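You operate a simulated robot arm through the tools that you are given. There is no shell and no other tool.

Carry out the task below with a simulated two-armed robot. There is one attempt and no reset: what you move stays moved.

TASK
Finish the baffle plate: bed the slab down, drive its clip home and roll the seal on.
Fine: slab before clip; clip tube and red roller go back where they stood; no yellow line shows under the seal. Set down upright: clip tube.

It is judged by the outcome, as a careful person would: the job done as asked, and still so three seconds after it is handed in. It fails if anything else is knocked over, pushed out of place, dropped, spilled or broken. Lids that push on must go on centred and level and be pressed home; caps that screw on are set level and turned clockwise until they are tight.

THE ROBOT
Two 7-joint arms with fingered hands on one trunk that stands fixed in place. Base frame: the origin is at the foot of the trunk, x ahead of it, y to its left, z up; the work surface is at about z = 0.86. Lengths are in m, angles in rad, forces in N, time in s.
The left shoulder is at [0.081, 0.241, 1.517], the right one opposite. With the tool pointing down near the work surface each hand reaches from about 0.3 to 0.96 m from the base axis, measured 20 degrees to its own side. Payload 4.9 kg a hand.
The tool frame of a hand sits at the grasp point between the pads (the TCP): z along the fingers, y along the line on which they close. The tips reach 0.032 m beyond it. The gripper opens to 0.2 m; its body begins 0.089 m behind the TCP. The gripper is a hand of 4 fingers: y runs from the thumb to the fingers, the wrist lies at [0, 0, -0.267] in the tool frame, and closing takes about 1.5 s.
Orientation is that of the tool frame in the base frame, as [roll, pitch, yaw] about the fixed x, y, z axes, in that order (R = Rz(yaw) Ry(pitch) Rx(roll)). With the fingers straight down and closing along the base's y, the tool's x points along the base's -x, its y along +y and its z along -z.

THE INTERFACE
- The arms move only by the tool apply_moves. It takes "left_steps", "right_steps" or both (then of equal length, played together; a hand with none holds still); each is a list of rows, each a list of 6 numbers: the shift along the tool's x, y, z in m, then the turn, a rotation vector about the tool's x, y, z in rad. In form: [[x, y, z, rx, ry, rz], ...]. A call has 1 to 20 rows; each row shifts and turns the commanded pose from where the row before left it, along the tool's axes as they then stand. "left_grip" and "right_grip" are, for a hand that has rows, the gripper command, from -1 (shut) to 1 (fully open), values between in proportion, set as the call begins (left out, the last holds). Rows are played at 5 a second. More than 0.05 m and 0.15 rad between two rows, or a gripper value outside its range, and nothing of the call is played. A pose out of reach is approached as far as the arm can. The call stops where the force on the tool passes 40 N (or 10 N more than at its start, if that is more) or the arm is blocked; 0.2 s more then pass. The fingers move at their own pace (about 0.072 m/s each) and stop on an object; they squeeze with about 22 N. The grip force told is the motor's: it shows also when the fingers shut on nothing. Time passes only in rows, and 0.2 s behind the last, so rows that do not move let the fingers close. It gives the time, the measured TCP pose, the force on the tool (base axes), the opening and the grip force at its end, in the units of the frame above (readings bear some noise), with the torque about the TCP (base axes, N m) and any sound that the robot's microphone picked up.
- Cameras (640 x 400 px; columns grow to the right, rows downward): "scene" is now at [0.1064, -0.0318, 1.6779]; the picture's right is [-0.39, -0.92, 0.00], its down [-0.65, 0.28, -0.70] and it looks along [0.65, -0.28, -0.71] (base axes); focal length 358 px, centre (320, 200). "left" rides on the left gripper at [-0.069, -0.069, -0.116] in its tool frame; the picture's right is [0.71, -0.71, 0.00], its down [0.54, 0.54, -0.64] and it looks along [0.46, 0.45, 0.77] (tool axes); focal length 226 px, centre (320, 200). "right" rides on the right gripper at [0.069, -0.069, -0.116] in its tool frame; the picture's right is [0.71, 0.71, 0.00], its down [-0.54, 0.54, -0.64] and it looks along [-0.45, 0.45, 0.77] (tool axes); focal length 226 px, centre (320, 200). There is no depth. A picture from a camera that has moved, and an enlarged one, comes with that camera's place and axes in the base frame and with its lens.
- grab_frame(camera): a new picture of that camera. It takes no simulated time.
- raise_lower(by): slides the trunk up (or, below 0, down) by that many m; the arms and the scene camera ride with it, the base frame stays. It gives what a move gives, with no picture.
- set_fingers(finger1, finger2, finger3, thumb_bend, hand): sets how far each is bent, from 0 (flat) to 1 (curled in); at 0.3 the hand is open as for a grip, at 0.7 the pads meet at the TCP. One left out holds its place. A second passes; each finger stops where it meets its share of the squeeze, and holds until it gets a number again. A gripper value or a shape takes the hand back. It gives what a move gives, with no picture; readings hold the bend of each and the force on the fingers (four entries, about 0 where the hand has none), thumb and palm.
- preshape(shape, hand): the hand has 4 fingers and takes this shape, open, in about a second: jaw (thumb against the fingers, like two jaws); tri (thumb and two fingers); tip (a fingertip pinch); poke (one finger out to press); point (the index stretched); flat (the hand flat); cup (the hand cupped); fist (a fist). The gripper value then closes the fingers along that shape, each until it touches; the sizes above hold for jaw. It gives what a move gives, with no picture.
- head_to(pan, tilt): turns the head with the scene camera to pan (to the left, within 1.501 rad either way) and tilt (down, from -0.506 to 1.204), counted from straight ahead of the robot. It gives what a move gives.
- inspect(camera, box): a new picture of the part [left, top, right, bottom] of that camera's present view, enlarged. It takes no simulated time.
- hand_in(): hands the job in; it is judged then, once.

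Places have to be worked out from the pictures, the camera data and where the tool is seen. Open the grippers and draw the arms clear of the work before you hand the job in, unless the task says otherwise.

The tools are called as name(argument=value, ...) on one line, values as JSON. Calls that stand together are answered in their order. apply_moves: Moves the arms, as the interface text tells. Its arguments: {"type":"object","properties":{"left_steps":{"type":"array"},"left_grip":{"type":"number"},"right_steps":{"type":"array"},"right_grip":{"type":"number"}},"required":[]} The other tools are called the same way: raise_lower (by) moves the trunk up or down; preshape (shape, hand) gives the hand a shape; set_fingers (finger1, finger2, finger3, thumb_bend, hand) moves the fingers one by one; head_to (pan, tilt) turns the head that bears the scene camera; grab_frame (camera) takes a picture; inspect (camera, box) takes an enlarged picture of a part of a camera's view; hand_in () hands the job in.

At the start:

```text
clock: 0.0
left_eef_pos: [0.6281, 0.0146, 1.3677]
left_ee_rot: [3.141, 0.0, -3.142]
left_ft_force: [-0.4, -0.2, -0.1]
left_wrist_torque: [-0.01, -0.02, -0.01]
left_grip_width: 0.1999
left_gripper_force: 0.0
left_shape: jaw
left_bend: [0.3, 0.3, 0.3, 0.3]
left_finger forces: [0.0, 0.1, 0.1, 0.1, 0.1, 0.1]
right_eef_pos: [0.5866, -0.5617, 1.2973]
right_ee_rot: [-3.141, 0.0, 3.141]
right_ft_force: [0.9, -0.8, 0.3]
right_wrist_torque: [0.02, 0.04, 0.0]
right_grip_width: 0.1998
right_gripper_force: 0.1
right_shape: jaw
right_bend: [0.3, 0.3, 0.3, 0.3]
right_finger forces: [0.1, 0.0, 0.0, 0.0, 0.0, 0.0]
trunk travel left (down, up): [-0.425, 0.415]
head pan, tilt (commanded): [-0.405, 0.791]
```

scene: 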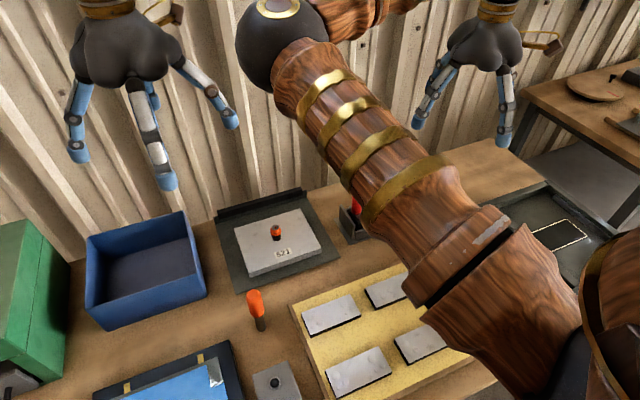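
right: 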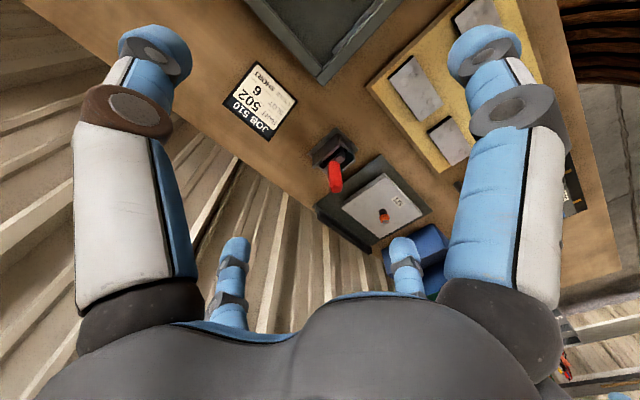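
left: 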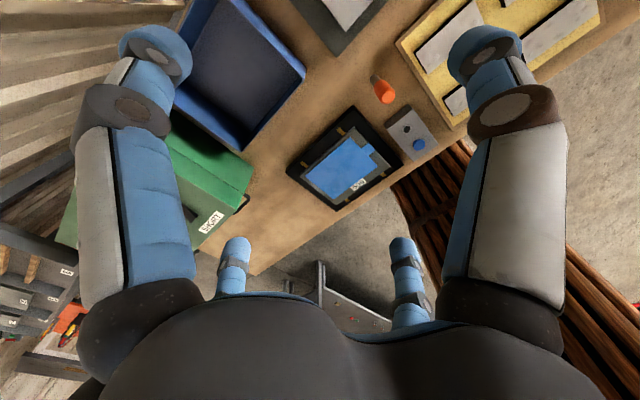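

I start by looking over the scene: the right arm blocks part of the view, so I take enlarged views of the parts first.

inspect(camera="scene", box=[200, 180, 400, 305])

inspect(camera="scene", box=[80, 270, 480, 400])

inspect(camera="right", box=[200, 0, 600, 250])

inspect(camera="left", box=[180, 0, 600, 262])

```text
3.20 times, centred on (300, 242) of scene
camera zoom: at [0.1064, -0.0318, 1.6779], right [-0.39, -0.92, 0.0], down [-0.65, 0.28, -0.7], along [0.65, -0.28, -0.71], focal length 1146 px, centre (384, 64)
```

zoom: 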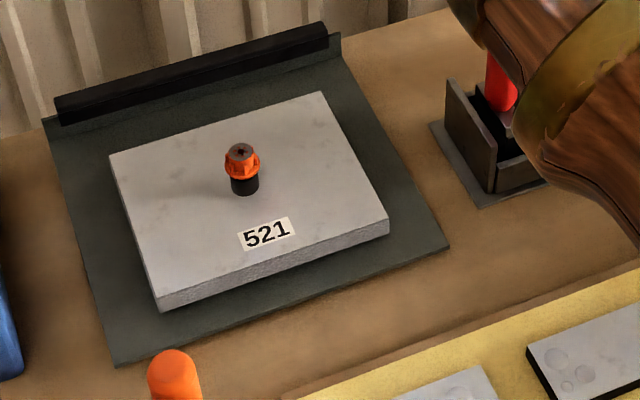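

```text
1.60 times, centred on (280, 335) of scene
camera zoom: at [0.1064, -0.0318, 1.6779], right [-0.39, -0.92, 0.0], down [-0.65, 0.28, -0.7], along [0.65, -0.28, -0.71], focal length 573 px, centre (384, -16)
```

zoom: 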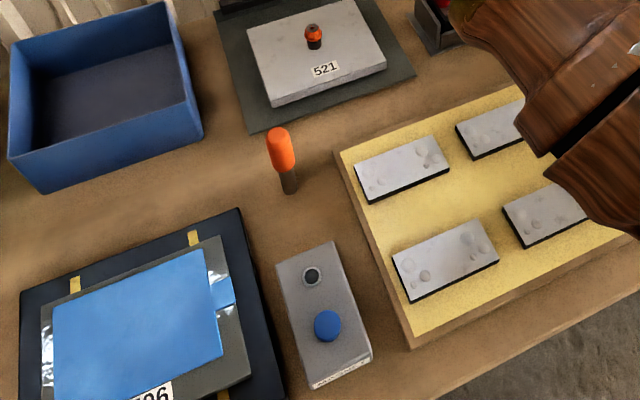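

```text
1.60 times, centred on (400, 125) of right
camera zoom: at [0.5178, -0.6316, 1.4134], right [-0.71, 0.71, 0.0], down [0.54, 0.54, 0.64], along [0.45, 0.45, -0.77], focal length 362 px, centre (192, 320)
```

zoom: 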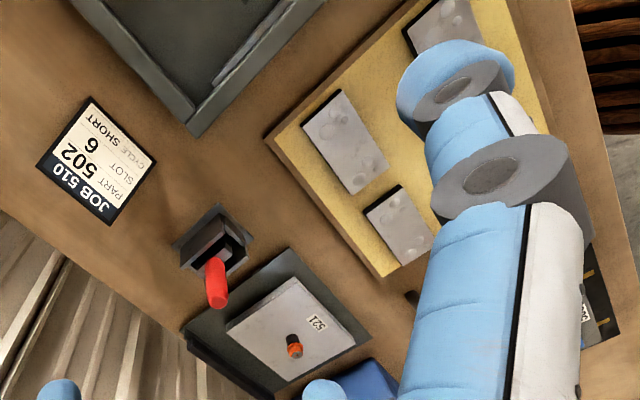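

```text
1.52 times, centred on (390, 131) of left
camera zoom: at [0.6966, -0.054, 1.4814], right [-0.71, -0.71, 0.0], down [-0.54, 0.54, 0.64], along [-0.46, 0.45, -0.77], focal length 344 px, centre (213, 305)
```

zoom: 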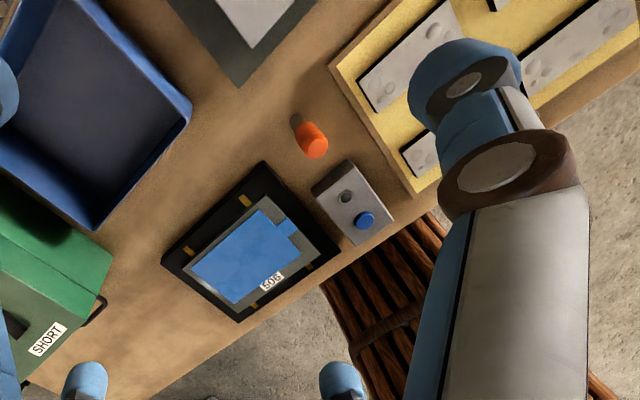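

The baffle plate seems to be the dark tray on the right with the yellow-outlined area; I turn the head to look at the right and ahead.

head_to(pan=-0.8, tilt=0.7)

grab_frame(camera="scene")

head_to(pan=-1.1, tilt=0.8)

grab_frame(camera="scene")

head_to(pan=0.2, tilt=0.9)

grab_frame(camera="scene")

grab_frame(camera="right")

```text
clock: 0.9
left_eef_pos: [0.6275, 0.0164, 1.3684]
left_ee_rot: [3.141, -0.002, 3.141]
left_ft_force: [0.0, -0.3, 0.1]
left_wrist_torque: [-0.01, 0.0, 0.0]
left_grip_width: 0.2001
left_gripper_force: 0.1
left_shape: jaw
left_bend: [0.3, 0.3, 0.3, 0.3]
left_finger forces: [0.1, 0.0, 0.0, 0.1, 0.0, 0.0]
right_eef_pos: [0.5865, -0.562, 1.2965]
right_ee_rot: [3.141, 0.0, -3.141]
right_ft_force: [0.5, -0.1, -0.7]
right_wrist_torque: [0.0, 0.0, 0.01]
right_grip_width: 0.1999
right_gripper_force: 0.0
right_shape: jaw
right_bend: [0.3, 0.3, 0.3, 0.3]
right_finger forces: [0.0, 0.1, 0.0, 0.0, 0.0, 0.0]
trunk travel left (down, up): [-0.425, 0.415]
head pan, tilt (commanded): [-0.799, 0.7]
```

```text
taken
camera scene: at [0.0911, -0.0607, 1.6854], right [-0.72, -0.7, 0.0], down [-0.45, 0.46, -0.76], along [0.53, -0.55, -0.64], focal length 358 px, centre (320, 200)
```

scene: 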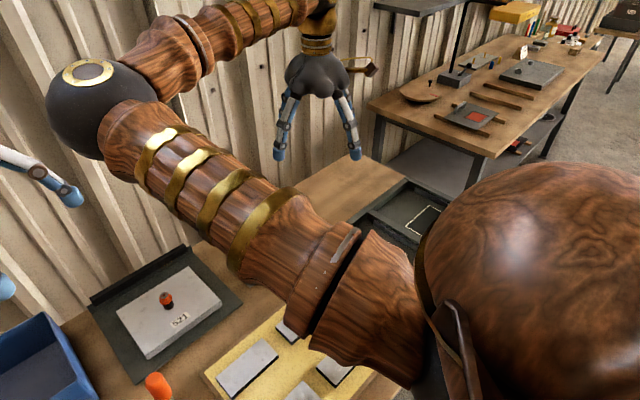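

```text
clock: 1.7
left_eef_pos: [0.629, 0.0156, 1.3672]
left_ee_rot: [3.141, 0.001, -3.141]
left_ft_force: [0.0, -0.1, -0.5]
left_wrist_torque: [0.0, -0.03, 0.01]
left_grip_width: 0.1998
left_gripper_force: 0.1
left_shape: jaw
left_bend: [0.3, 0.3, 0.3, 0.3]
left_finger forces: [0.0, 0.1, 0.0, 0.0, 0.0, 0.0]
right_eef_pos: [0.586, -0.5611, 1.2955]
right_ee_rot: [3.14, 0.0, 3.142]
right_ft_force: [-0.1, 0.0, 0.4]
right_wrist_torque: [0.0, -0.01, -0.01]
right_grip_width: 0.2
right_gripper_force: 0.0
right_shape: jaw
right_bend: [0.3, 0.3, 0.3, 0.3]
right_finger forces: [0.0, 0.0, 0.0, 0.0, 0.0, 0.0]
trunk travel left (down, up): [-0.425, 0.415]
head pan, tilt (commanded): [-1.1, 0.799]
```

```text
taken
camera scene: at [0.0686, -0.0717, 1.6772], right [-0.89, -0.45, 0.0], down [-0.33, 0.64, -0.7], along [0.32, -0.62, -0.72], focal length 358 px, centre (320, 200)
```

scene: 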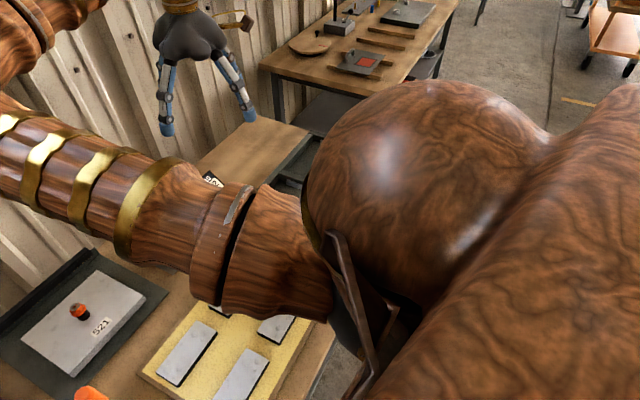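

```text
clock: 3.1
left_eef_pos: [0.6288, 0.0163, 1.3675]
left_ee_rot: [3.141, -0.001, -3.141]
left_ft_force: [0.1, 0.2, 0.7]
left_wrist_torque: [0.01, 0.03, 0.05]
left_grip_width: 0.2001
left_gripper_force: 0.2
left_shape: jaw
left_bend: [0.3, 0.3, 0.3, 0.3]
left_finger forces: [0.1, 0.0, 0.0, 0.0, 0.1, 0.1]
right_eef_pos: [0.587, -0.5627, 1.2955]
right_ee_rot: [3.141, 0.0, 3.142]
right_ft_force: [-0.4, 0.0, -0.3]
right_wrist_torque: [-0.01, -0.03, 0.0]
right_grip_width: 0.2001
right_gripper_force: 0.1
right_shape: jaw
right_bend: [0.3, 0.3, 0.3, 0.3]
right_finger forces: [0.0, 0.0, 0.0, 0.1, 0.0, 0.1]
trunk travel left (down, up): [-0.425, 0.415]
head pan, tilt (commanded): [0.201, 0.901]
```

```text
taken
camera scene: at [0.1059, 0.0151, 1.6693], right [0.2, -0.98, 0.0], down [-0.77, -0.16, -0.62], along [0.61, 0.12, -0.78], focal length 358 px, centre (320, 200)
```

scene: 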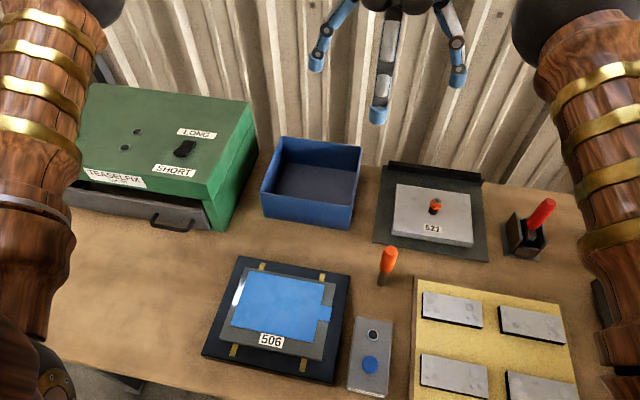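

```text
taken
camera right: at [0.5179, -0.6316, 1.4134], right [-0.71, 0.71, 0.0], down [0.54, 0.54, 0.64], along [0.45, 0.45, -0.77], focal length 226 px, centre (320, 200)
```

right: 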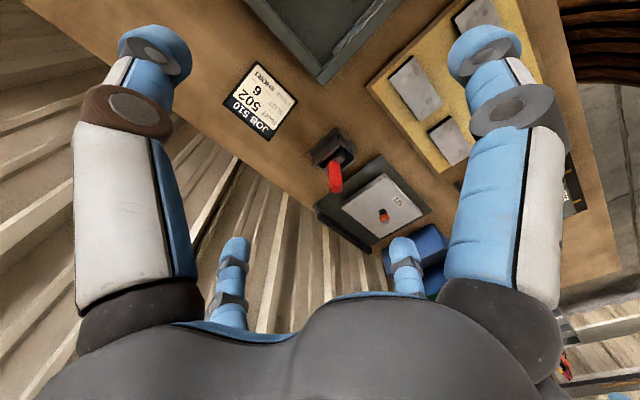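

I zoom in on each station from this head pose to tell what is what.

inspect(camera="scene", box=[190, 240, 410, 400])

inspect(camera="scene", box=[360, 150, 580, 290])

inspect(camera="scene", box=[60, 80, 280, 240])

inspect(camera="scene", box=[400, 260, 620, 400])

```text
2.50 times, centred on (300, 320) of scene
camera zoom: at [0.1059, 0.0151, 1.6693], right [0.2, -0.98, 0.0], down [-0.77, -0.16, -0.62], along [0.61, 0.12, -0.78], focal length 895 px, centre (370, -100)
```

zoom: 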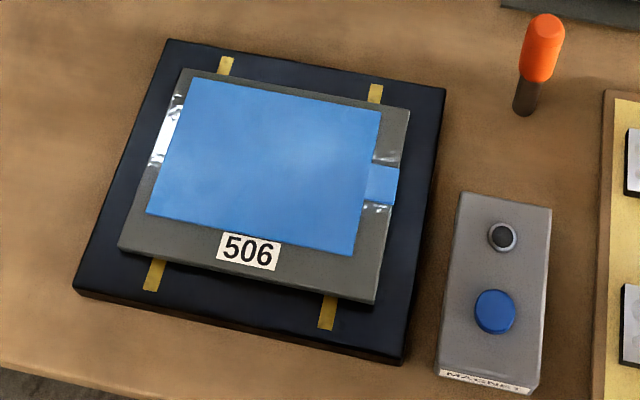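

```text
2.86 times, centred on (470, 220) of scene
camera zoom: at [0.1059, 0.0151, 1.6693], right [0.2, -0.98, 0.0], down [-0.77, -0.16, -0.62], along [0.61, 0.12, -0.78], focal length 1023 px, centre (-109, 143)
```

zoom: 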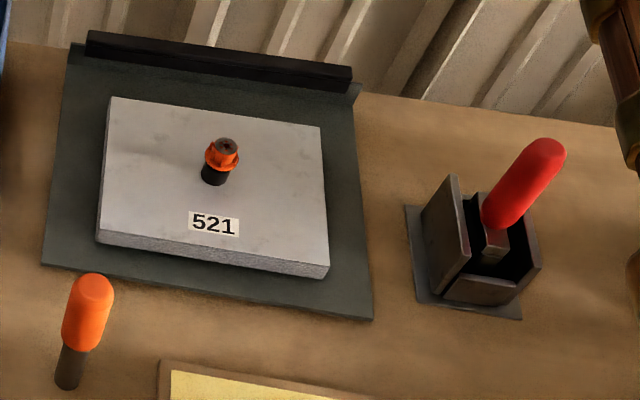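

```text
2.50 times, centred on (170, 160) of scene
camera zoom: at [0.1059, 0.0151, 1.6693], right [0.2, -0.98, 0.0], down [-0.77, -0.16, -0.62], along [0.61, 0.12, -0.78], focal length 895 px, centre (695, 300)
```

zoom: 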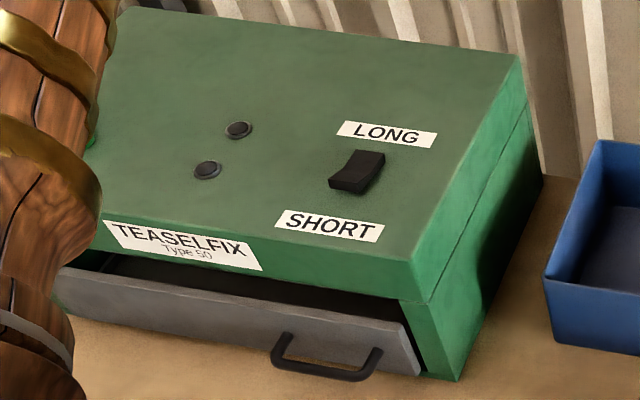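

```text
2.86 times, centred on (510, 330) of scene
camera zoom: at [0.1059, 0.0151, 1.6693], right [0.2, -0.98, 0.0], down [-0.77, -0.16, -0.62], along [0.61, 0.12, -0.78], focal length 1023 px, centre (-223, -171)
```

zoom: 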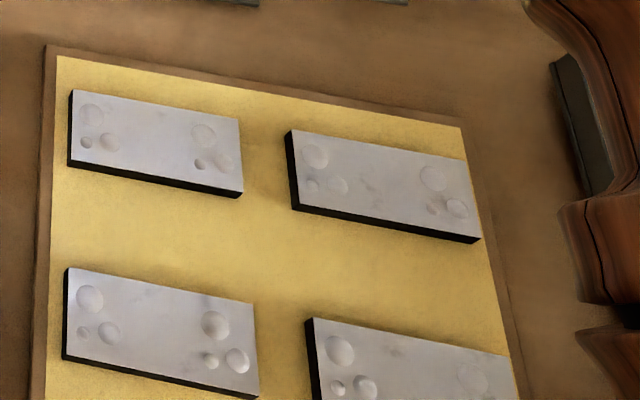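

The black strip along the far edge of the 521 base may be the seal. I zoom in tightly on the knob, strip, orange tool and roller.

inspect(camera="scene", box=[370, 155, 500, 236])

inspect(camera="scene", box=[410, 185, 460, 217])

inspect(camera="scene", box=[490, 190, 570, 270])

inspect(camera="scene", box=[350, 235, 430, 295])

```text
4.92 times, centred on (435, 196) of scene
camera zoom: at [0.1059, 0.0151, 1.6693], right [0.2, -0.98, 0.0], down [-0.77, -0.16, -0.62], along [0.61, 0.12, -0.78], focal length 1762 px, centre (-246, 222)
```

zoom: 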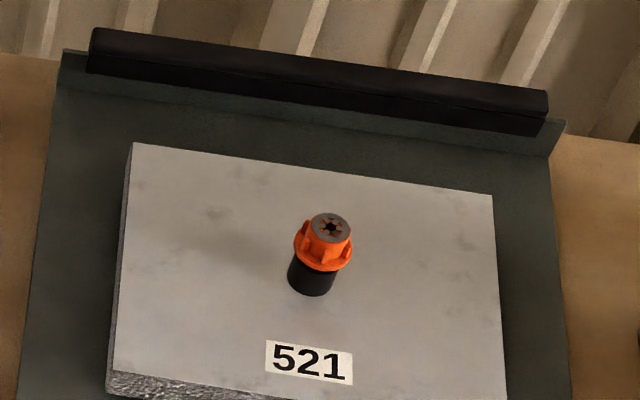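

```text
12.50 times, centred on (435, 201) of scene
camera zoom: at [0.1059, 0.0151, 1.6693], right [0.2, -0.98, 0.0], down [-0.77, -0.16, -0.62], along [0.61, 0.12, -0.78], focal length 4475 px, centre (-1118, 188)
```

zoom: 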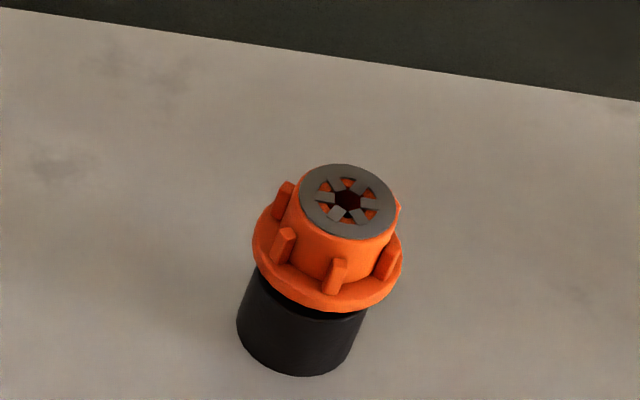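

```text
5.00 times, centred on (530, 230) of scene
camera zoom: at [0.1059, 0.0151, 1.6693], right [0.2, -0.98, 0.0], down [-0.77, -0.16, -0.62], along [0.61, 0.12, -0.78], focal length 1790 px, centre (-730, 50)
```

zoom: 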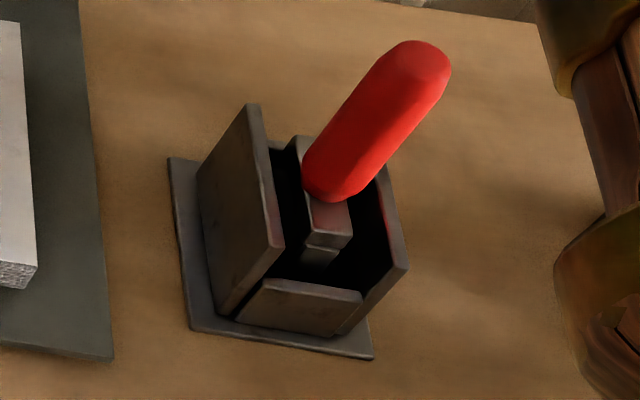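

```text
6.67 times, centred on (390, 265) of scene
camera zoom: at [0.1059, 0.0151, 1.6693], right [0.2, -0.98, 0.0], down [-0.77, -0.16, -0.62], along [0.61, 0.12, -0.78], focal length 2387 px, centre (-147, -233)
```

zoom: 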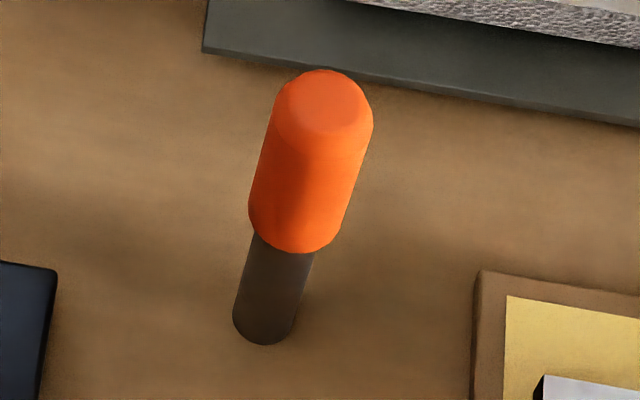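

I can make out an orange-handled clip tube standing at about (0.51,-0.06), the clip on its black stud in the middle of slab 521 at (0.75,-0.18), and a red-handled roller in a stand at (0.72,-0.42); the black strip at the back looks like the seal on an upright flange. I move the right hand so its camera sees the slab closer.

apply_moves(right_steps=[[0.009, 0.04, 0.0, 0, 0, 0], [0.009, 0.04, 0.0, 0, 0, 0], [0.009, 0.04, 0.0, 0, 0, 0], [0.009, 0.04, 0.0, 0, 0, 0], [0, 0, 0, 0, 0, 0]])

grab_frame(camera="right")

head_to(pan=-0.6, tilt=0.75)

grab_frame(camera="scene")

```text
clock: 4.3
left_eef_pos: [0.6288, 0.0147, 1.367]
left_ee_rot: [3.141, 0.0, 3.141]
left_ft_force: [-0.4, -0.1, 0.1]
left_wrist_torque: [-0.01, -0.01, 0.0]
left_grip_width: 0.2
left_gripper_force: 0.0
left_shape: jaw
left_bend: [0.3, 0.3, 0.3, 0.3]
left_finger forces: [0.1, 0.1, 0.1, 0.0, 0.1, 0.0]
right_eef_pos: [0.5509, -0.3992, 1.295]
right_ee_rot: [-3.141, 0.001, 3.14]
right_ft_force: [0.1, 0.3, -0.6]
right_wrist_torque: [0.0, 0.0, 0.02]
right_grip_width: 0.2
right_gripper_force: 0.1
right_shape: jaw
right_bend: [0.3, 0.3, 0.3, 0.3]
right_finger forces: [0.1, 0.1, 0.0, 0.0, 0.0, 0.1]
trunk travel left (down, up): [-0.425, 0.415]
head pan, tilt (commanded): [0.201, 0.901]
```

```text
taken
camera right: at [0.4819, -0.4692, 1.4108], right [-0.71, 0.71, 0.0], down [0.54, 0.54, 0.64], along [0.45, 0.45, -0.77], focal length 226 px, centre (320, 200)
```

right: 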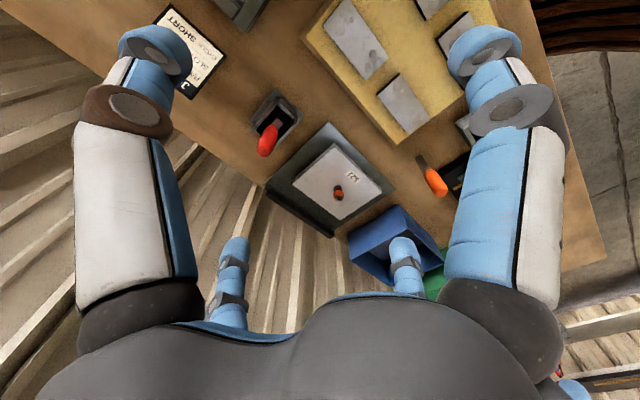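

```text
clock: 5.5
left_eef_pos: [0.6286, 0.0166, 1.3679]
left_ee_rot: [-3.141, -0.001, -3.142]
left_ft_force: [-0.6, 0.0, 0.5]
left_wrist_torque: [-0.03, 0.03, 0.0]
left_grip_width: 0.1997
left_gripper_force: 0.1
left_shape: jaw
left_bend: [0.3, 0.3, 0.3, 0.3]
left_finger forces: [0.0, 0.0, 0.0, 0.0, 0.0, 0.0]
right_eef_pos: [0.552, -0.3989, 1.2951]
right_ee_rot: [3.139, 0.0, 3.14]
right_ft_force: [-0.3, 0.3, -0.9]
right_wrist_torque: [0.01, 0.02, 0.0]
right_grip_width: 0.1998
right_gripper_force: 0.0
right_shape: jaw
right_bend: [0.3, 0.3, 0.3, 0.3]
right_finger forces: [0.0, 0.0, 0.0, 0.0, 0.0, 0.0]
trunk travel left (down, up): [-0.425, 0.415]
head pan, tilt (commanded): [-0.6, 0.75]
```

```text
taken
camera scene: at [0.1001, -0.0462, 1.6812], right [-0.56, -0.83, 0.0], down [-0.56, 0.38, -0.73], along [0.6, -0.41, -0.68], focal length 358 px, centre (320, 200)
```

scene: 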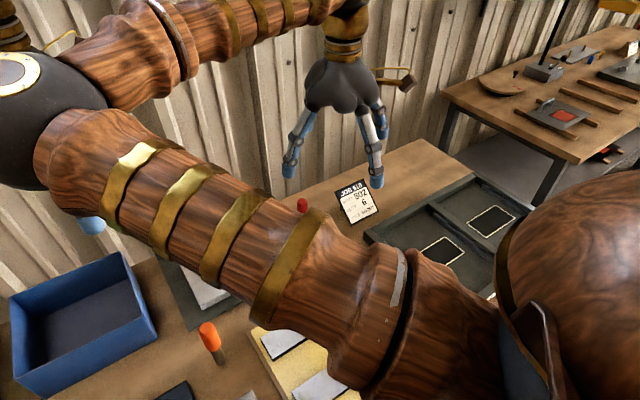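

The tray on the right is a slot tray for another job (job card 510). I zoom the right hand camera onto the slab, seal and roller.

inspect(camera="right", box=[255, 115, 405, 245])

inspect(camera="right", box=[235, 80, 315, 170])

inspect(camera="scene", box=[330, 160, 530, 300])

```text
3.08 times, centred on (330, 180) of right
camera zoom: at [0.4818, -0.4685, 1.4112], right [-0.71, 0.71, 0.0], down [0.54, 0.54, 0.64], along [0.45, 0.45, -0.77], focal length 696 px, centre (289, 262)
```

zoom: 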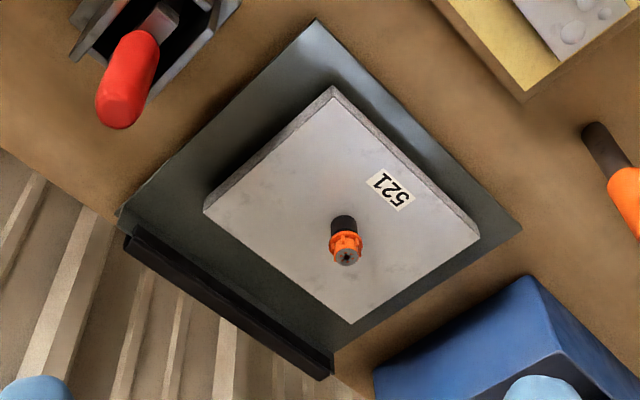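

```text
4.44 times, centred on (275, 125) of right
camera zoom: at [0.4818, -0.4685, 1.4112], right [-0.71, 0.71, 0.0], down [0.54, 0.54, 0.64], along [0.45, 0.45, -0.77], focal length 1005 px, centre (520, 533)
```

zoom: 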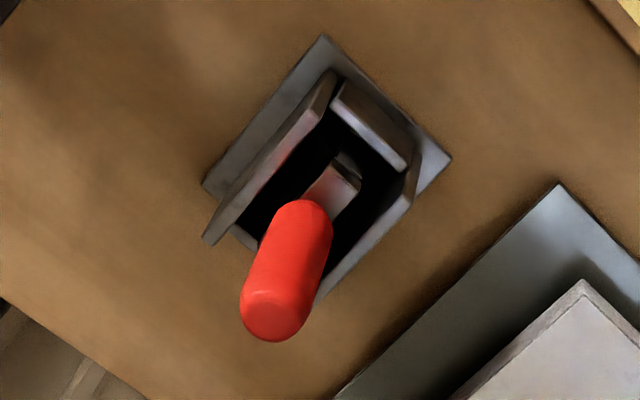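

```text
2.86 times, centred on (430, 230) of scene
camera zoom: at [0.1001, -0.0462, 1.6812], right [-0.56, -0.83, 0.0], down [-0.56, 0.38, -0.73], along [0.6, -0.41, -0.68], focal length 1023 px, centre (6, 114)
```

zoom: 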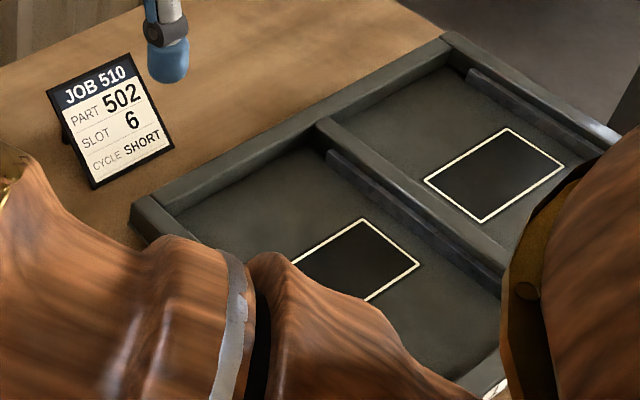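

I lower the right hand and tilt its camera up to get a low view of slab, clip and seal.

apply_moves(right_steps=[[0.006, 0, 0.043, 0, 0, 0], [0.006, 0, 0.043, 0, 0, 0], [0.006, 0, 0.043, 0, 0, 0], [0.006, 0, 0.043, 0, 0, 0], [0.006, 0, 0.043, 0, 0, 0], [0, 0, 0, -0.1, -0.1, 0], [0, 0, 0, -0.1, -0.1, 0], [0, 0, 0, -0.1, -0.1, 0], [0, 0, 0, 0, 0, 0]])

grab_frame(camera="right")

```text
clock: 7.5
left_eef_pos: [0.6286, 0.0165, 1.3659]
left_ee_rot: [3.141, 0.0, -3.141]
left_ft_force: [-0.1, -0.1, 0.3]
left_wrist_torque: [0.02, 0.03, -0.01]
left_grip_width: 0.1997
left_gripper_force: 0.0
left_shape: jaw
left_bend: [0.3, 0.3, 0.3, 0.3]
left_finger forces: [0.0, 0.0, 0.0, 0.0, 0.0, 0.0]
right_eef_pos: [0.5199, -0.4003, 1.0822]
right_ee_rot: [2.832, 0.297, 3.096]
right_ft_force: [0.2, 1.5, 0.6]
right_wrist_torque: [-0.03, 0.0, 0.0]
right_grip_width: 0.1997
right_gripper_force: 0.0
right_shape: jaw
right_bend: [0.3, 0.3, 0.3, 0.3]
right_finger forces: [0.0, 0.0, 0.0, 0.0, 0.0, 0.1]
trunk travel left (down, up): [-0.425, 0.415]
head pan, tilt (commanded): [-0.6, 0.75]
```

```text
taken
camera right: at [0.4235, -0.498, 1.1477], right [-0.71, 0.71, 0.0], down [0.31, 0.31, 0.9], along [0.64, 0.64, -0.43], focal length 226 px, centre (320, 200)
```

right: 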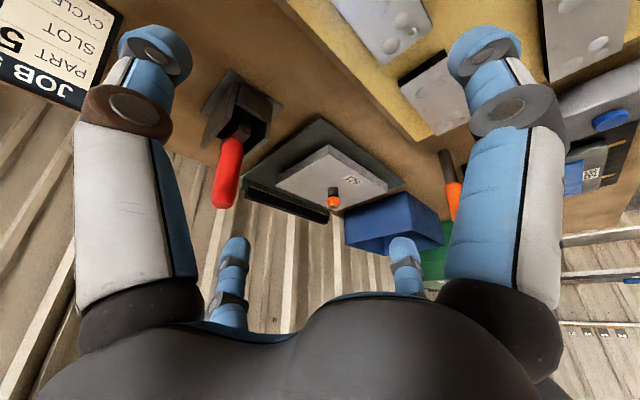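

The view is upside down but low; I zoom in on the slab edges, clip and seal.

inspect(camera="right", box=[235, 110, 415, 230])

inspect(camera="right", box=[310, 170, 360, 215])

inspect(camera="right", box=[235, 165, 335, 230])

inspect(camera="right", box=[195, 70, 295, 215])

```text
3.33 times, centred on (325, 170) of right
camera zoom: at [0.4235, -0.498, 1.1477], right [-0.71, 0.71, 0.0], down [0.31, 0.31, 0.9], along [0.64, 0.64, -0.43], focal length 754 px, centre (303, 300)
```

zoom: 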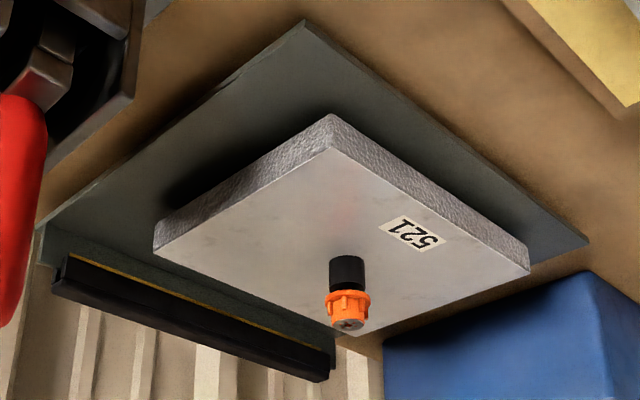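

```text
8.89 times, centred on (335, 192) of right
camera zoom: at [0.4235, -0.498, 1.1477], right [-0.71, 0.71, 0.0], down [0.31, 0.31, 0.9], along [0.64, 0.64, -0.43], focal length 2009 px, centre (187, 267)
```

zoom: 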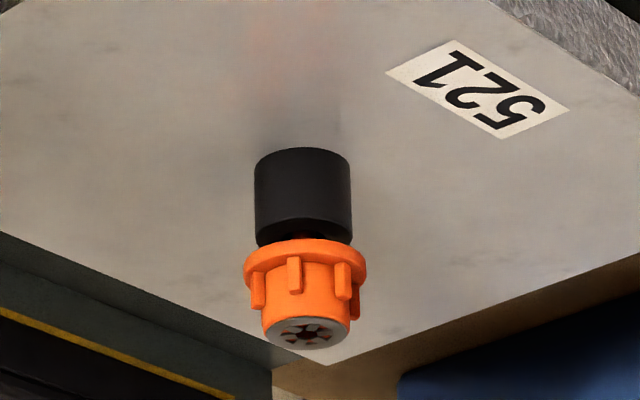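

```text
6.15 times, centred on (285, 198) of right
camera zoom: at [0.4235, -0.498, 1.1477], right [-0.71, 0.71, 0.0], down [0.31, 0.31, 0.9], along [0.64, 0.64, -0.43], focal length 1391 px, centre (535, 215)
```

zoom: 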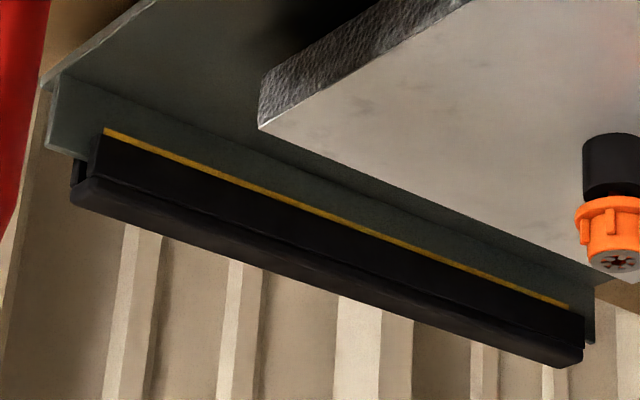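

```text
2.76 times, centred on (245, 142) of right
camera zoom: at [0.4235, -0.498, 1.1477], right [-0.71, 0.71, 0.0], down [0.31, 0.31, 0.9], along [0.64, 0.64, -0.43], focal length 624 px, centre (527, 359)
```

zoom: 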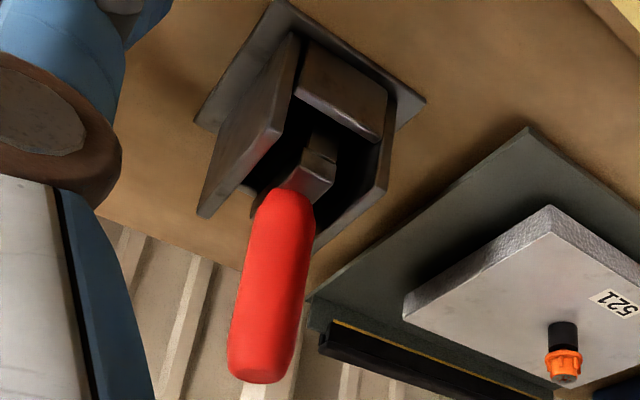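

Now it is clear: a yellow line shows below the black seal on the rear upright flange, the slab stands proud of the plate, and the clip sits on top of the black stud. I aim the head at the slab for precise positions.

head_to(pan=-0.1, tilt=0.85)

grab_frame(camera="scene")

inspect(camera="scene", box=[300, 130, 480, 250])

```text
clock: 8.4
left_eef_pos: [0.628, 0.0158, 1.3662]
left_ee_rot: [3.141, 0.0, 3.141]
left_ft_force: [0.3, -0.1, 0.4]
left_wrist_torque: [0.02, -0.01, 0.01]
left_grip_width: 0.2002
left_gripper_force: 0.1
left_shape: jaw
left_bend: [0.3, 0.3, 0.3, 0.3]
left_finger forces: [0.0, 0.1, 0.0, 0.1, 0.1, 0.0]
right_eef_pos: [0.52, -0.402, 1.0807]
right_ee_rot: [2.833, 0.294, 3.096]
right_ft_force: [-0.1, -0.7, 0.2]
right_wrist_torque: [0.04, 0.01, 0.04]
right_grip_width: 0.1999
right_gripper_force: 0.1
right_shape: jaw
right_bend: [0.3, 0.3, 0.3, 0.3]
right_finger forces: [0.0, 0.0, 0.1, 0.0, 0.1, 0.0]
trunk travel left (down, up): [-0.425, 0.415]
head pan, tilt (commanded): [-0.099, 0.85]
```

```text
taken
camera scene: at [0.1097, -0.0079, 1.6732], right [-0.1, -0.99, 0.0], down [-0.75, 0.08, -0.66], along [0.66, -0.07, -0.75], focal length 358 px, centre (320, 200)
```

scene: 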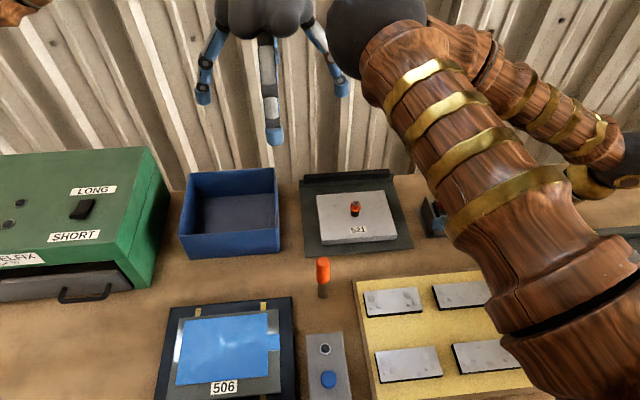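

```text
3.33 times, centred on (390, 190) of scene
camera zoom: at [0.1097, -0.0079, 1.6732], right [-0.1, -0.99, 0.0], down [-0.75, 0.08, -0.66], along [0.66, -0.07, -0.75], focal length 1193 px, centre (87, 233)
```

zoom: 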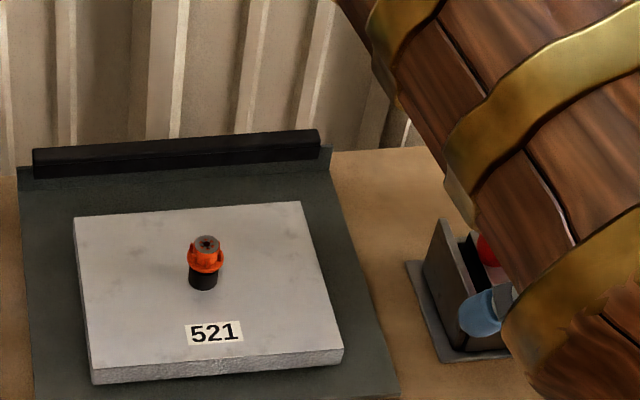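

Slab centre and stud come out at about (0.715,-0.164), slab aligned with the axes, top near z=0.91, clip top near z=0.957. I bring the left hand over the stud with the fingers part closed to straddle the clip.

apply_moves(left_steps=[[-0.0174, -0.036, 0.02, 0, 0, 0], [-0.0174, -0.036, 0.02, 0, 0, 0], [-0.0174, -0.036, 0.02, 0, 0, 0], [-0.0174, -0.036, 0.02, 0, 0, 0], [-0.0174, -0.036, 0.02, 0, 0, 0], [0, 0, 0.04, 0, 0, 0], [0, 0, 0.04, 0, 0, 0], [0, 0, 0.04, 0, 0, 0], [0, 0, 0.04, 0, 0, 0], [0, 0, 0, 0, 0, 0]], left_grip=-0.1)

grab_frame(camera="scene")

grab_frame(camera="left")

grab_frame(camera="right")

```text
clock: 10.6
left_eef_pos: [0.7144, -0.1634, 1.1078]
left_ee_rot: [3.141, 0.0, 3.141]
left_ft_force: [0.3, -0.2, 0.0]
left_wrist_torque: [-0.01, -0.01, -0.04]
left_grip_width: 0.0903
left_gripper_force: 0.0
left_shape: jaw
left_bend: [0.4, 0.4, 0.4, 0.38]
left_finger forces: [0.0, 0.1, 0.0, 0.1, 0.0, 0.1]
right_eef_pos: [0.5201, -0.4011, 1.0817]
right_ee_rot: [2.833, 0.295, 3.095]
right_ft_force: [1.2, 0.1, 0.3]
right_wrist_torque: [-0.04, 0.03, -0.04]
right_grip_width: 0.1998
right_gripper_force: 0.1
right_shape: jaw
right_bend: [0.3, 0.3, 0.3, 0.3]
right_finger forces: [0.1, 0.0, 0.0, 0.1, 0.0, 0.0]
trunk travel left (down, up): [-0.425, 0.415]
head pan, tilt (commanded): [-0.099, 0.85]
```

```text
taken
camera scene: at [0.1093, -0.0074, 1.6732], right [-0.1, -1.0, 0.0], down [-0.75, 0.07, -0.66], along [0.66, -0.07, -0.75], focal length 358 px, centre (320, 200)
```

scene: 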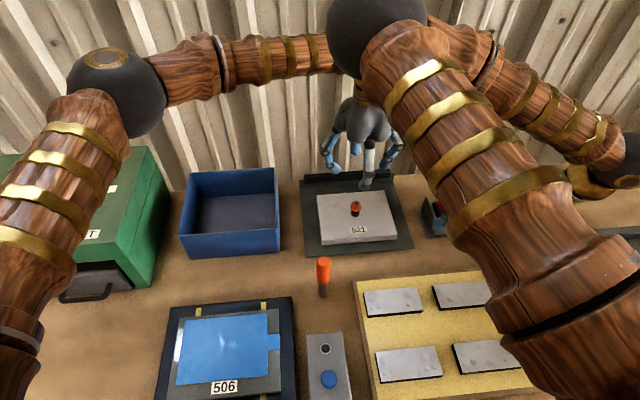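

```text
taken
camera left: at [0.7826, -0.2327, 1.2229], right [-0.71, -0.71, 0.0], down [-0.54, 0.54, 0.64], along [-0.46, 0.45, -0.77], focal length 226 px, centre (320, 200)
```

left: 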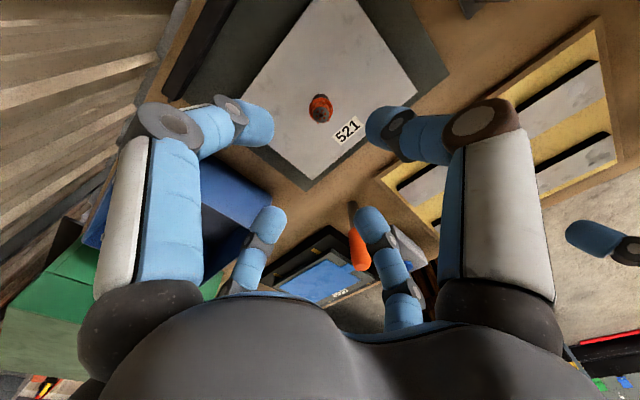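

```text
taken
camera right: at [0.4233, -0.4985, 1.1477], right [-0.71, 0.71, 0.0], down [0.31, 0.31, 0.9], along [0.64, 0.64, -0.43], focal length 226 px, centre (320, 200)
```

right: 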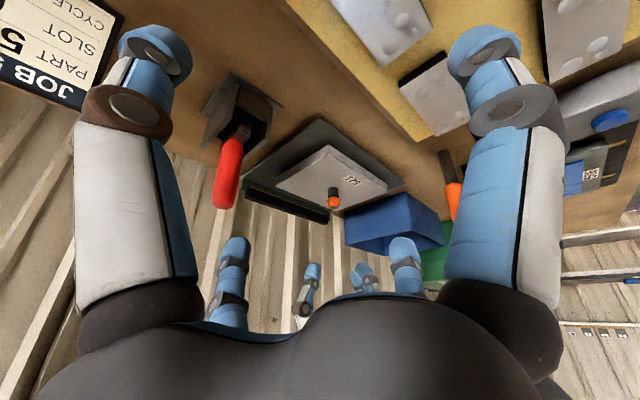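

The left hand is centred over the stud at (0.714,-0.163). I zoom in to see where its four fingertips sit relative to the slab.

inspect(camera="scene", box=[290, 90, 430, 260])

inspect(camera="left", box=[150, 0, 490, 340])

inspect(camera="right", box=[240, 120, 420, 330])

```text
2.35 times, centred on (360, 175) of scene
camera zoom: at [0.1093, -0.0074, 1.6732], right [-0.1, -1.0, 0.0], down [-0.75, 0.07, -0.66], along [0.66, -0.07, -0.75], focal length 842 px, centre (226, 259)
```

zoom: 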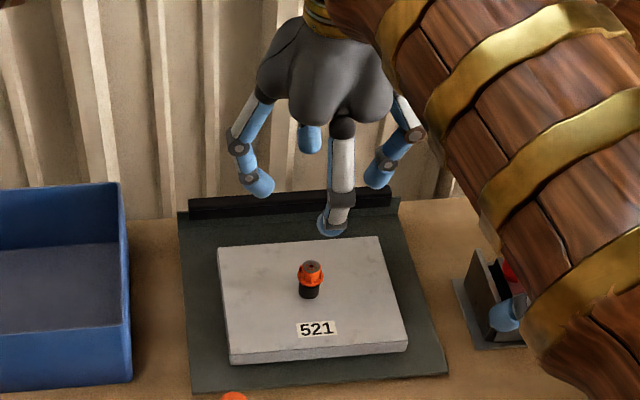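

```text
1.18 times, centred on (320, 170) of left
camera zoom: at [0.7826, -0.2327, 1.2229], right [-0.71, -0.71, 0.0], down [-0.54, 0.54, 0.64], along [-0.46, 0.45, -0.77], focal length 266 px, centre (320, 235)
```

zoom: 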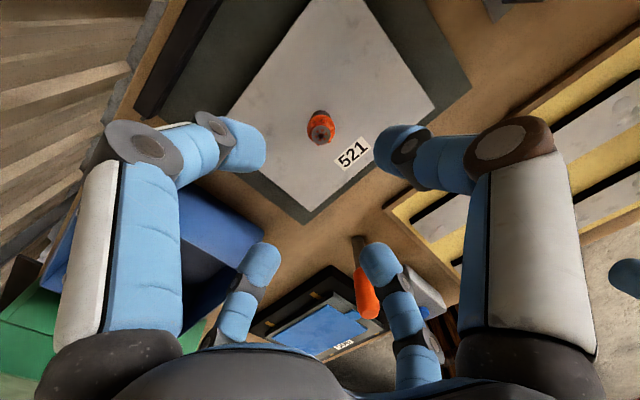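

```text
1.90 times, centred on (330, 225) of right
camera zoom: at [0.4233, -0.4985, 1.1477], right [-0.71, 0.71, 0.0], down [0.31, 0.31, 0.9], along [0.64, 0.64, -0.43], focal length 431 px, centre (301, 152)
```

zoom: 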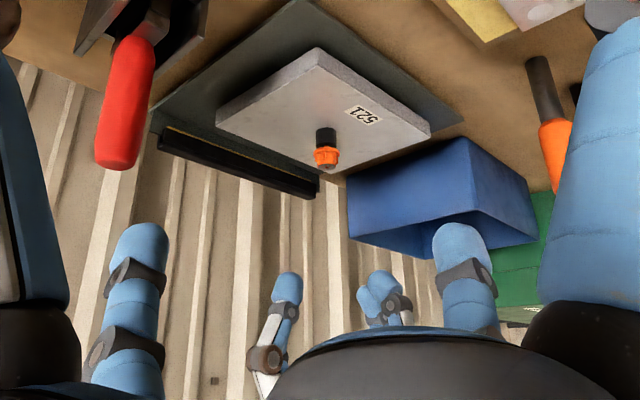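

The four tips form an even cross around the stud (radius about 0.06). I close a little more and descend to just above the slab.

apply_moves(left_steps=[[0, 0, 0.04, 0, 0, 0], [0, 0, 0.04, 0, 0, 0], [0, 0, 0.04, 0, 0, 0], [0, 0, 0.02, 0, 0, 0], [0, 0, 0, 0, 0, 0], [0, 0, 0, 0, 0, 0]], left_grip=-0.3)

inspect(camera="right", box=[240, 120, 420, 270])

inspect(camera="scene", box=[290, 130, 430, 260])

```text
clock: 12.0
left_eef_pos: [0.7172, -0.161, 0.9653]
left_ee_rot: [-3.142, 0.0, 3.141]
left_ft_force: [-0.7, -0.1, 0.6]
left_wrist_torque: [0.0, -0.03, 0.02]
left_grip_width: 0.0702
left_gripper_force: 0.1
left_shape: jaw
left_bend: [0.45, 0.45, 0.45, 0.44]
left_finger forces: [0.0, 0.0, 0.1, 0.1, 0.0, 0.1]
right_eef_pos: [0.5203, -0.4005, 1.0816]
right_ee_rot: [2.833, 0.296, 3.097]
right_ft_force: [-0.3, 0.6, -0.8]
right_wrist_torque: [-0.04, -0.02, -0.02]
right_grip_width: 0.1996
right_gripper_force: 0.1
right_shape: jaw
right_bend: [0.3, 0.3, 0.3, 0.3]
right_finger forces: [0.0, 0.1, 0.0, 0.0, 0.1, 0.0]
trunk travel left (down, up): [-0.425, 0.415]
head pan, tilt (commanded): [-0.099, 0.85]
```

```text
2.67 times, centred on (330, 195) of right
camera zoom: at [0.4235, -0.4988, 1.1475], right [-0.71, 0.71, 0.0], down [0.31, 0.31, 0.9], along [0.64, 0.64, -0.43], focal length 603 px, centre (293, 213)
```

zoom: 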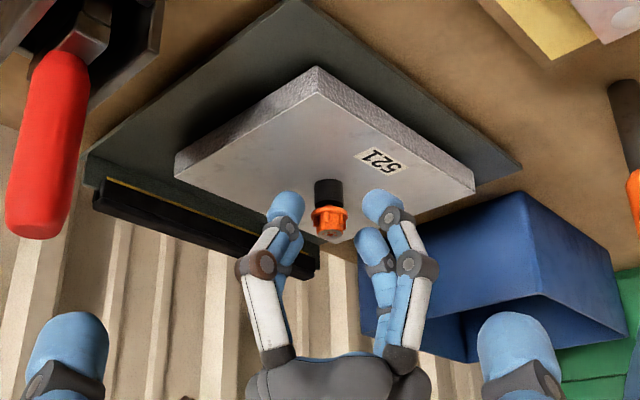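

```text
3.08 times, centred on (360, 195) of scene
camera zoom: at [0.1096, -0.0078, 1.6732], right [-0.1, -1.0, 0.0], down [-0.75, 0.07, -0.66], along [0.66, -0.07, -0.75], focal length 1102 px, centre (197, 215)
```

zoom: 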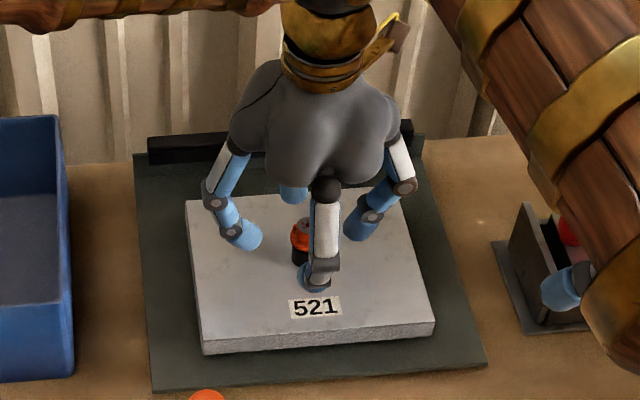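

The four fingertips surround the clip just above the slab; I now press down gently in small steps.

apply_moves(left_steps=[[0, 0, 0.005, 0, 0, 0], [0, 0, 0.005, 0, 0, 0], [0, 0, 0.005, 0, 0, 0], [0, 0, 0.004, 0, 0, 0], [0, 0, 0.003, 0, 0, 0], [0, 0, 0.003, 0, 0, 0]])

inspect(camera="right", box=[240, 120, 420, 270])

```text
clock: 13.4
left_eef_pos: [0.7156, -0.1631, 0.9401]
left_ee_rot: [3.141, 0.001, 3.141]
left_ft_force: [-0.2, 0.6, 2.8]
left_wrist_torque: [-0.01, -0.04, 0.0]
left_grip_width: 0.0705
left_gripper_force: 0.1
left_shape: jaw
left_bend: [0.45, 0.45, 0.45, 0.44]
left_finger forces: [1.1, 0.2, 0.9, 0.1, 0.1, 0.1]
right_eef_pos: [0.5198, -0.4004, 1.0811]
right_ee_rot: [2.833, 0.294, 3.096]
right_ft_force: [-0.9, -0.6, 0.0]
right_wrist_torque: [-0.01, -0.01, 0.03]
right_grip_width: 0.2001
right_gripper_force: 0.1
right_shape: jaw
right_bend: [0.3, 0.3, 0.3, 0.3]
right_finger forces: [0.0, 0.1, 0.0, 0.0, 0.0, 0.0]
trunk travel left (down, up): [-0.425, 0.415]
head pan, tilt (commanded): [-0.099, 0.85]
```

```text
2.67 times, centred on (330, 195) of right
camera zoom: at [0.4232, -0.4986, 1.1477], right [-0.71, 0.71, 0.0], down [0.31, 0.31, 0.9], along [0.64, 0.64, -0.43], focal length 603 px, centre (293, 213)
```

zoom: 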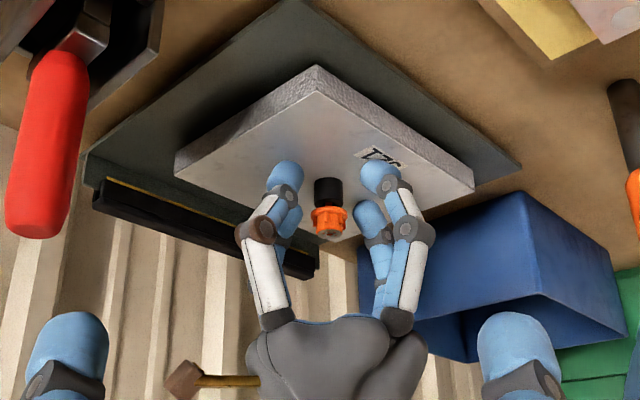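

Contact has begun (about 3 N at TCP z 0.940). I press further in small steps while watching the force.

apply_moves(left_steps=[[0, 0, 0.003, 0, 0, 0], [0, 0, 0.003, 0, 0, 0], [0, 0, 0.003, 0, 0, 0], [0, 0, 0.003, 0, 0, 0], [0, 0, 0, 0, 0, 0]])

inspect(camera="right", box=[240, 120, 420, 270])

```text
clock: 14.6
left_eef_pos: [0.7139, -0.1634, 0.9333]
left_ee_rot: [-3.14, 0.004, -3.141]
left_ft_force: [2.6, -0.1, 28.5]
left_wrist_torque: [0.02, -0.14, 0.01]
left_grip_width: 0.072
left_gripper_force: 0.1
left_shape: jaw
left_bend: [0.45, 0.45, 0.45, 0.44]
left_finger forces: [7.1, 7.3, 5.9, 0.0, 7.0, 0.0]
right_eef_pos: [0.5193, -0.4013, 1.0831]
right_ee_rot: [2.834, 0.297, 3.096]
right_ft_force: [0.1, -0.3, 0.2]
right_wrist_torque: [-0.02, -0.01, 0.01]
right_grip_width: 0.2
right_gripper_force: 0.0
right_shape: jaw
right_bend: [0.3, 0.3, 0.3, 0.3]
right_finger forces: [0.0, 0.2, 0.0, 0.1, 0.1, 0.1]
trunk travel left (down, up): [-0.425, 0.415]
head pan, tilt (commanded): [-0.099, 0.85]
```

```text
2.67 times, centred on (330, 195) of right
camera zoom: at [0.4216, -0.4981, 1.1489], right [-0.71, 0.71, 0.0], down [0.3, 0.31, 0.9], along [0.64, 0.64, -0.43], focal length 603 px, centre (293, 213)
```

zoom: 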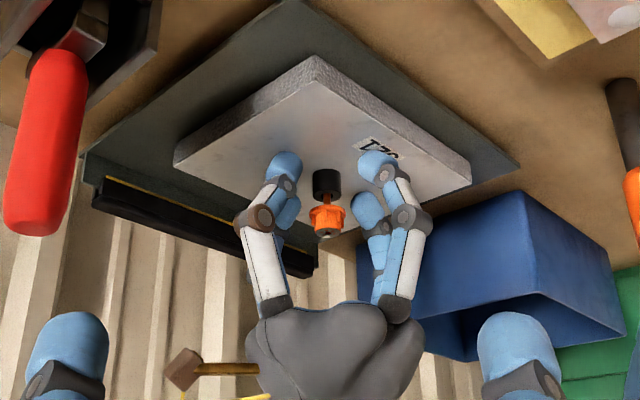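

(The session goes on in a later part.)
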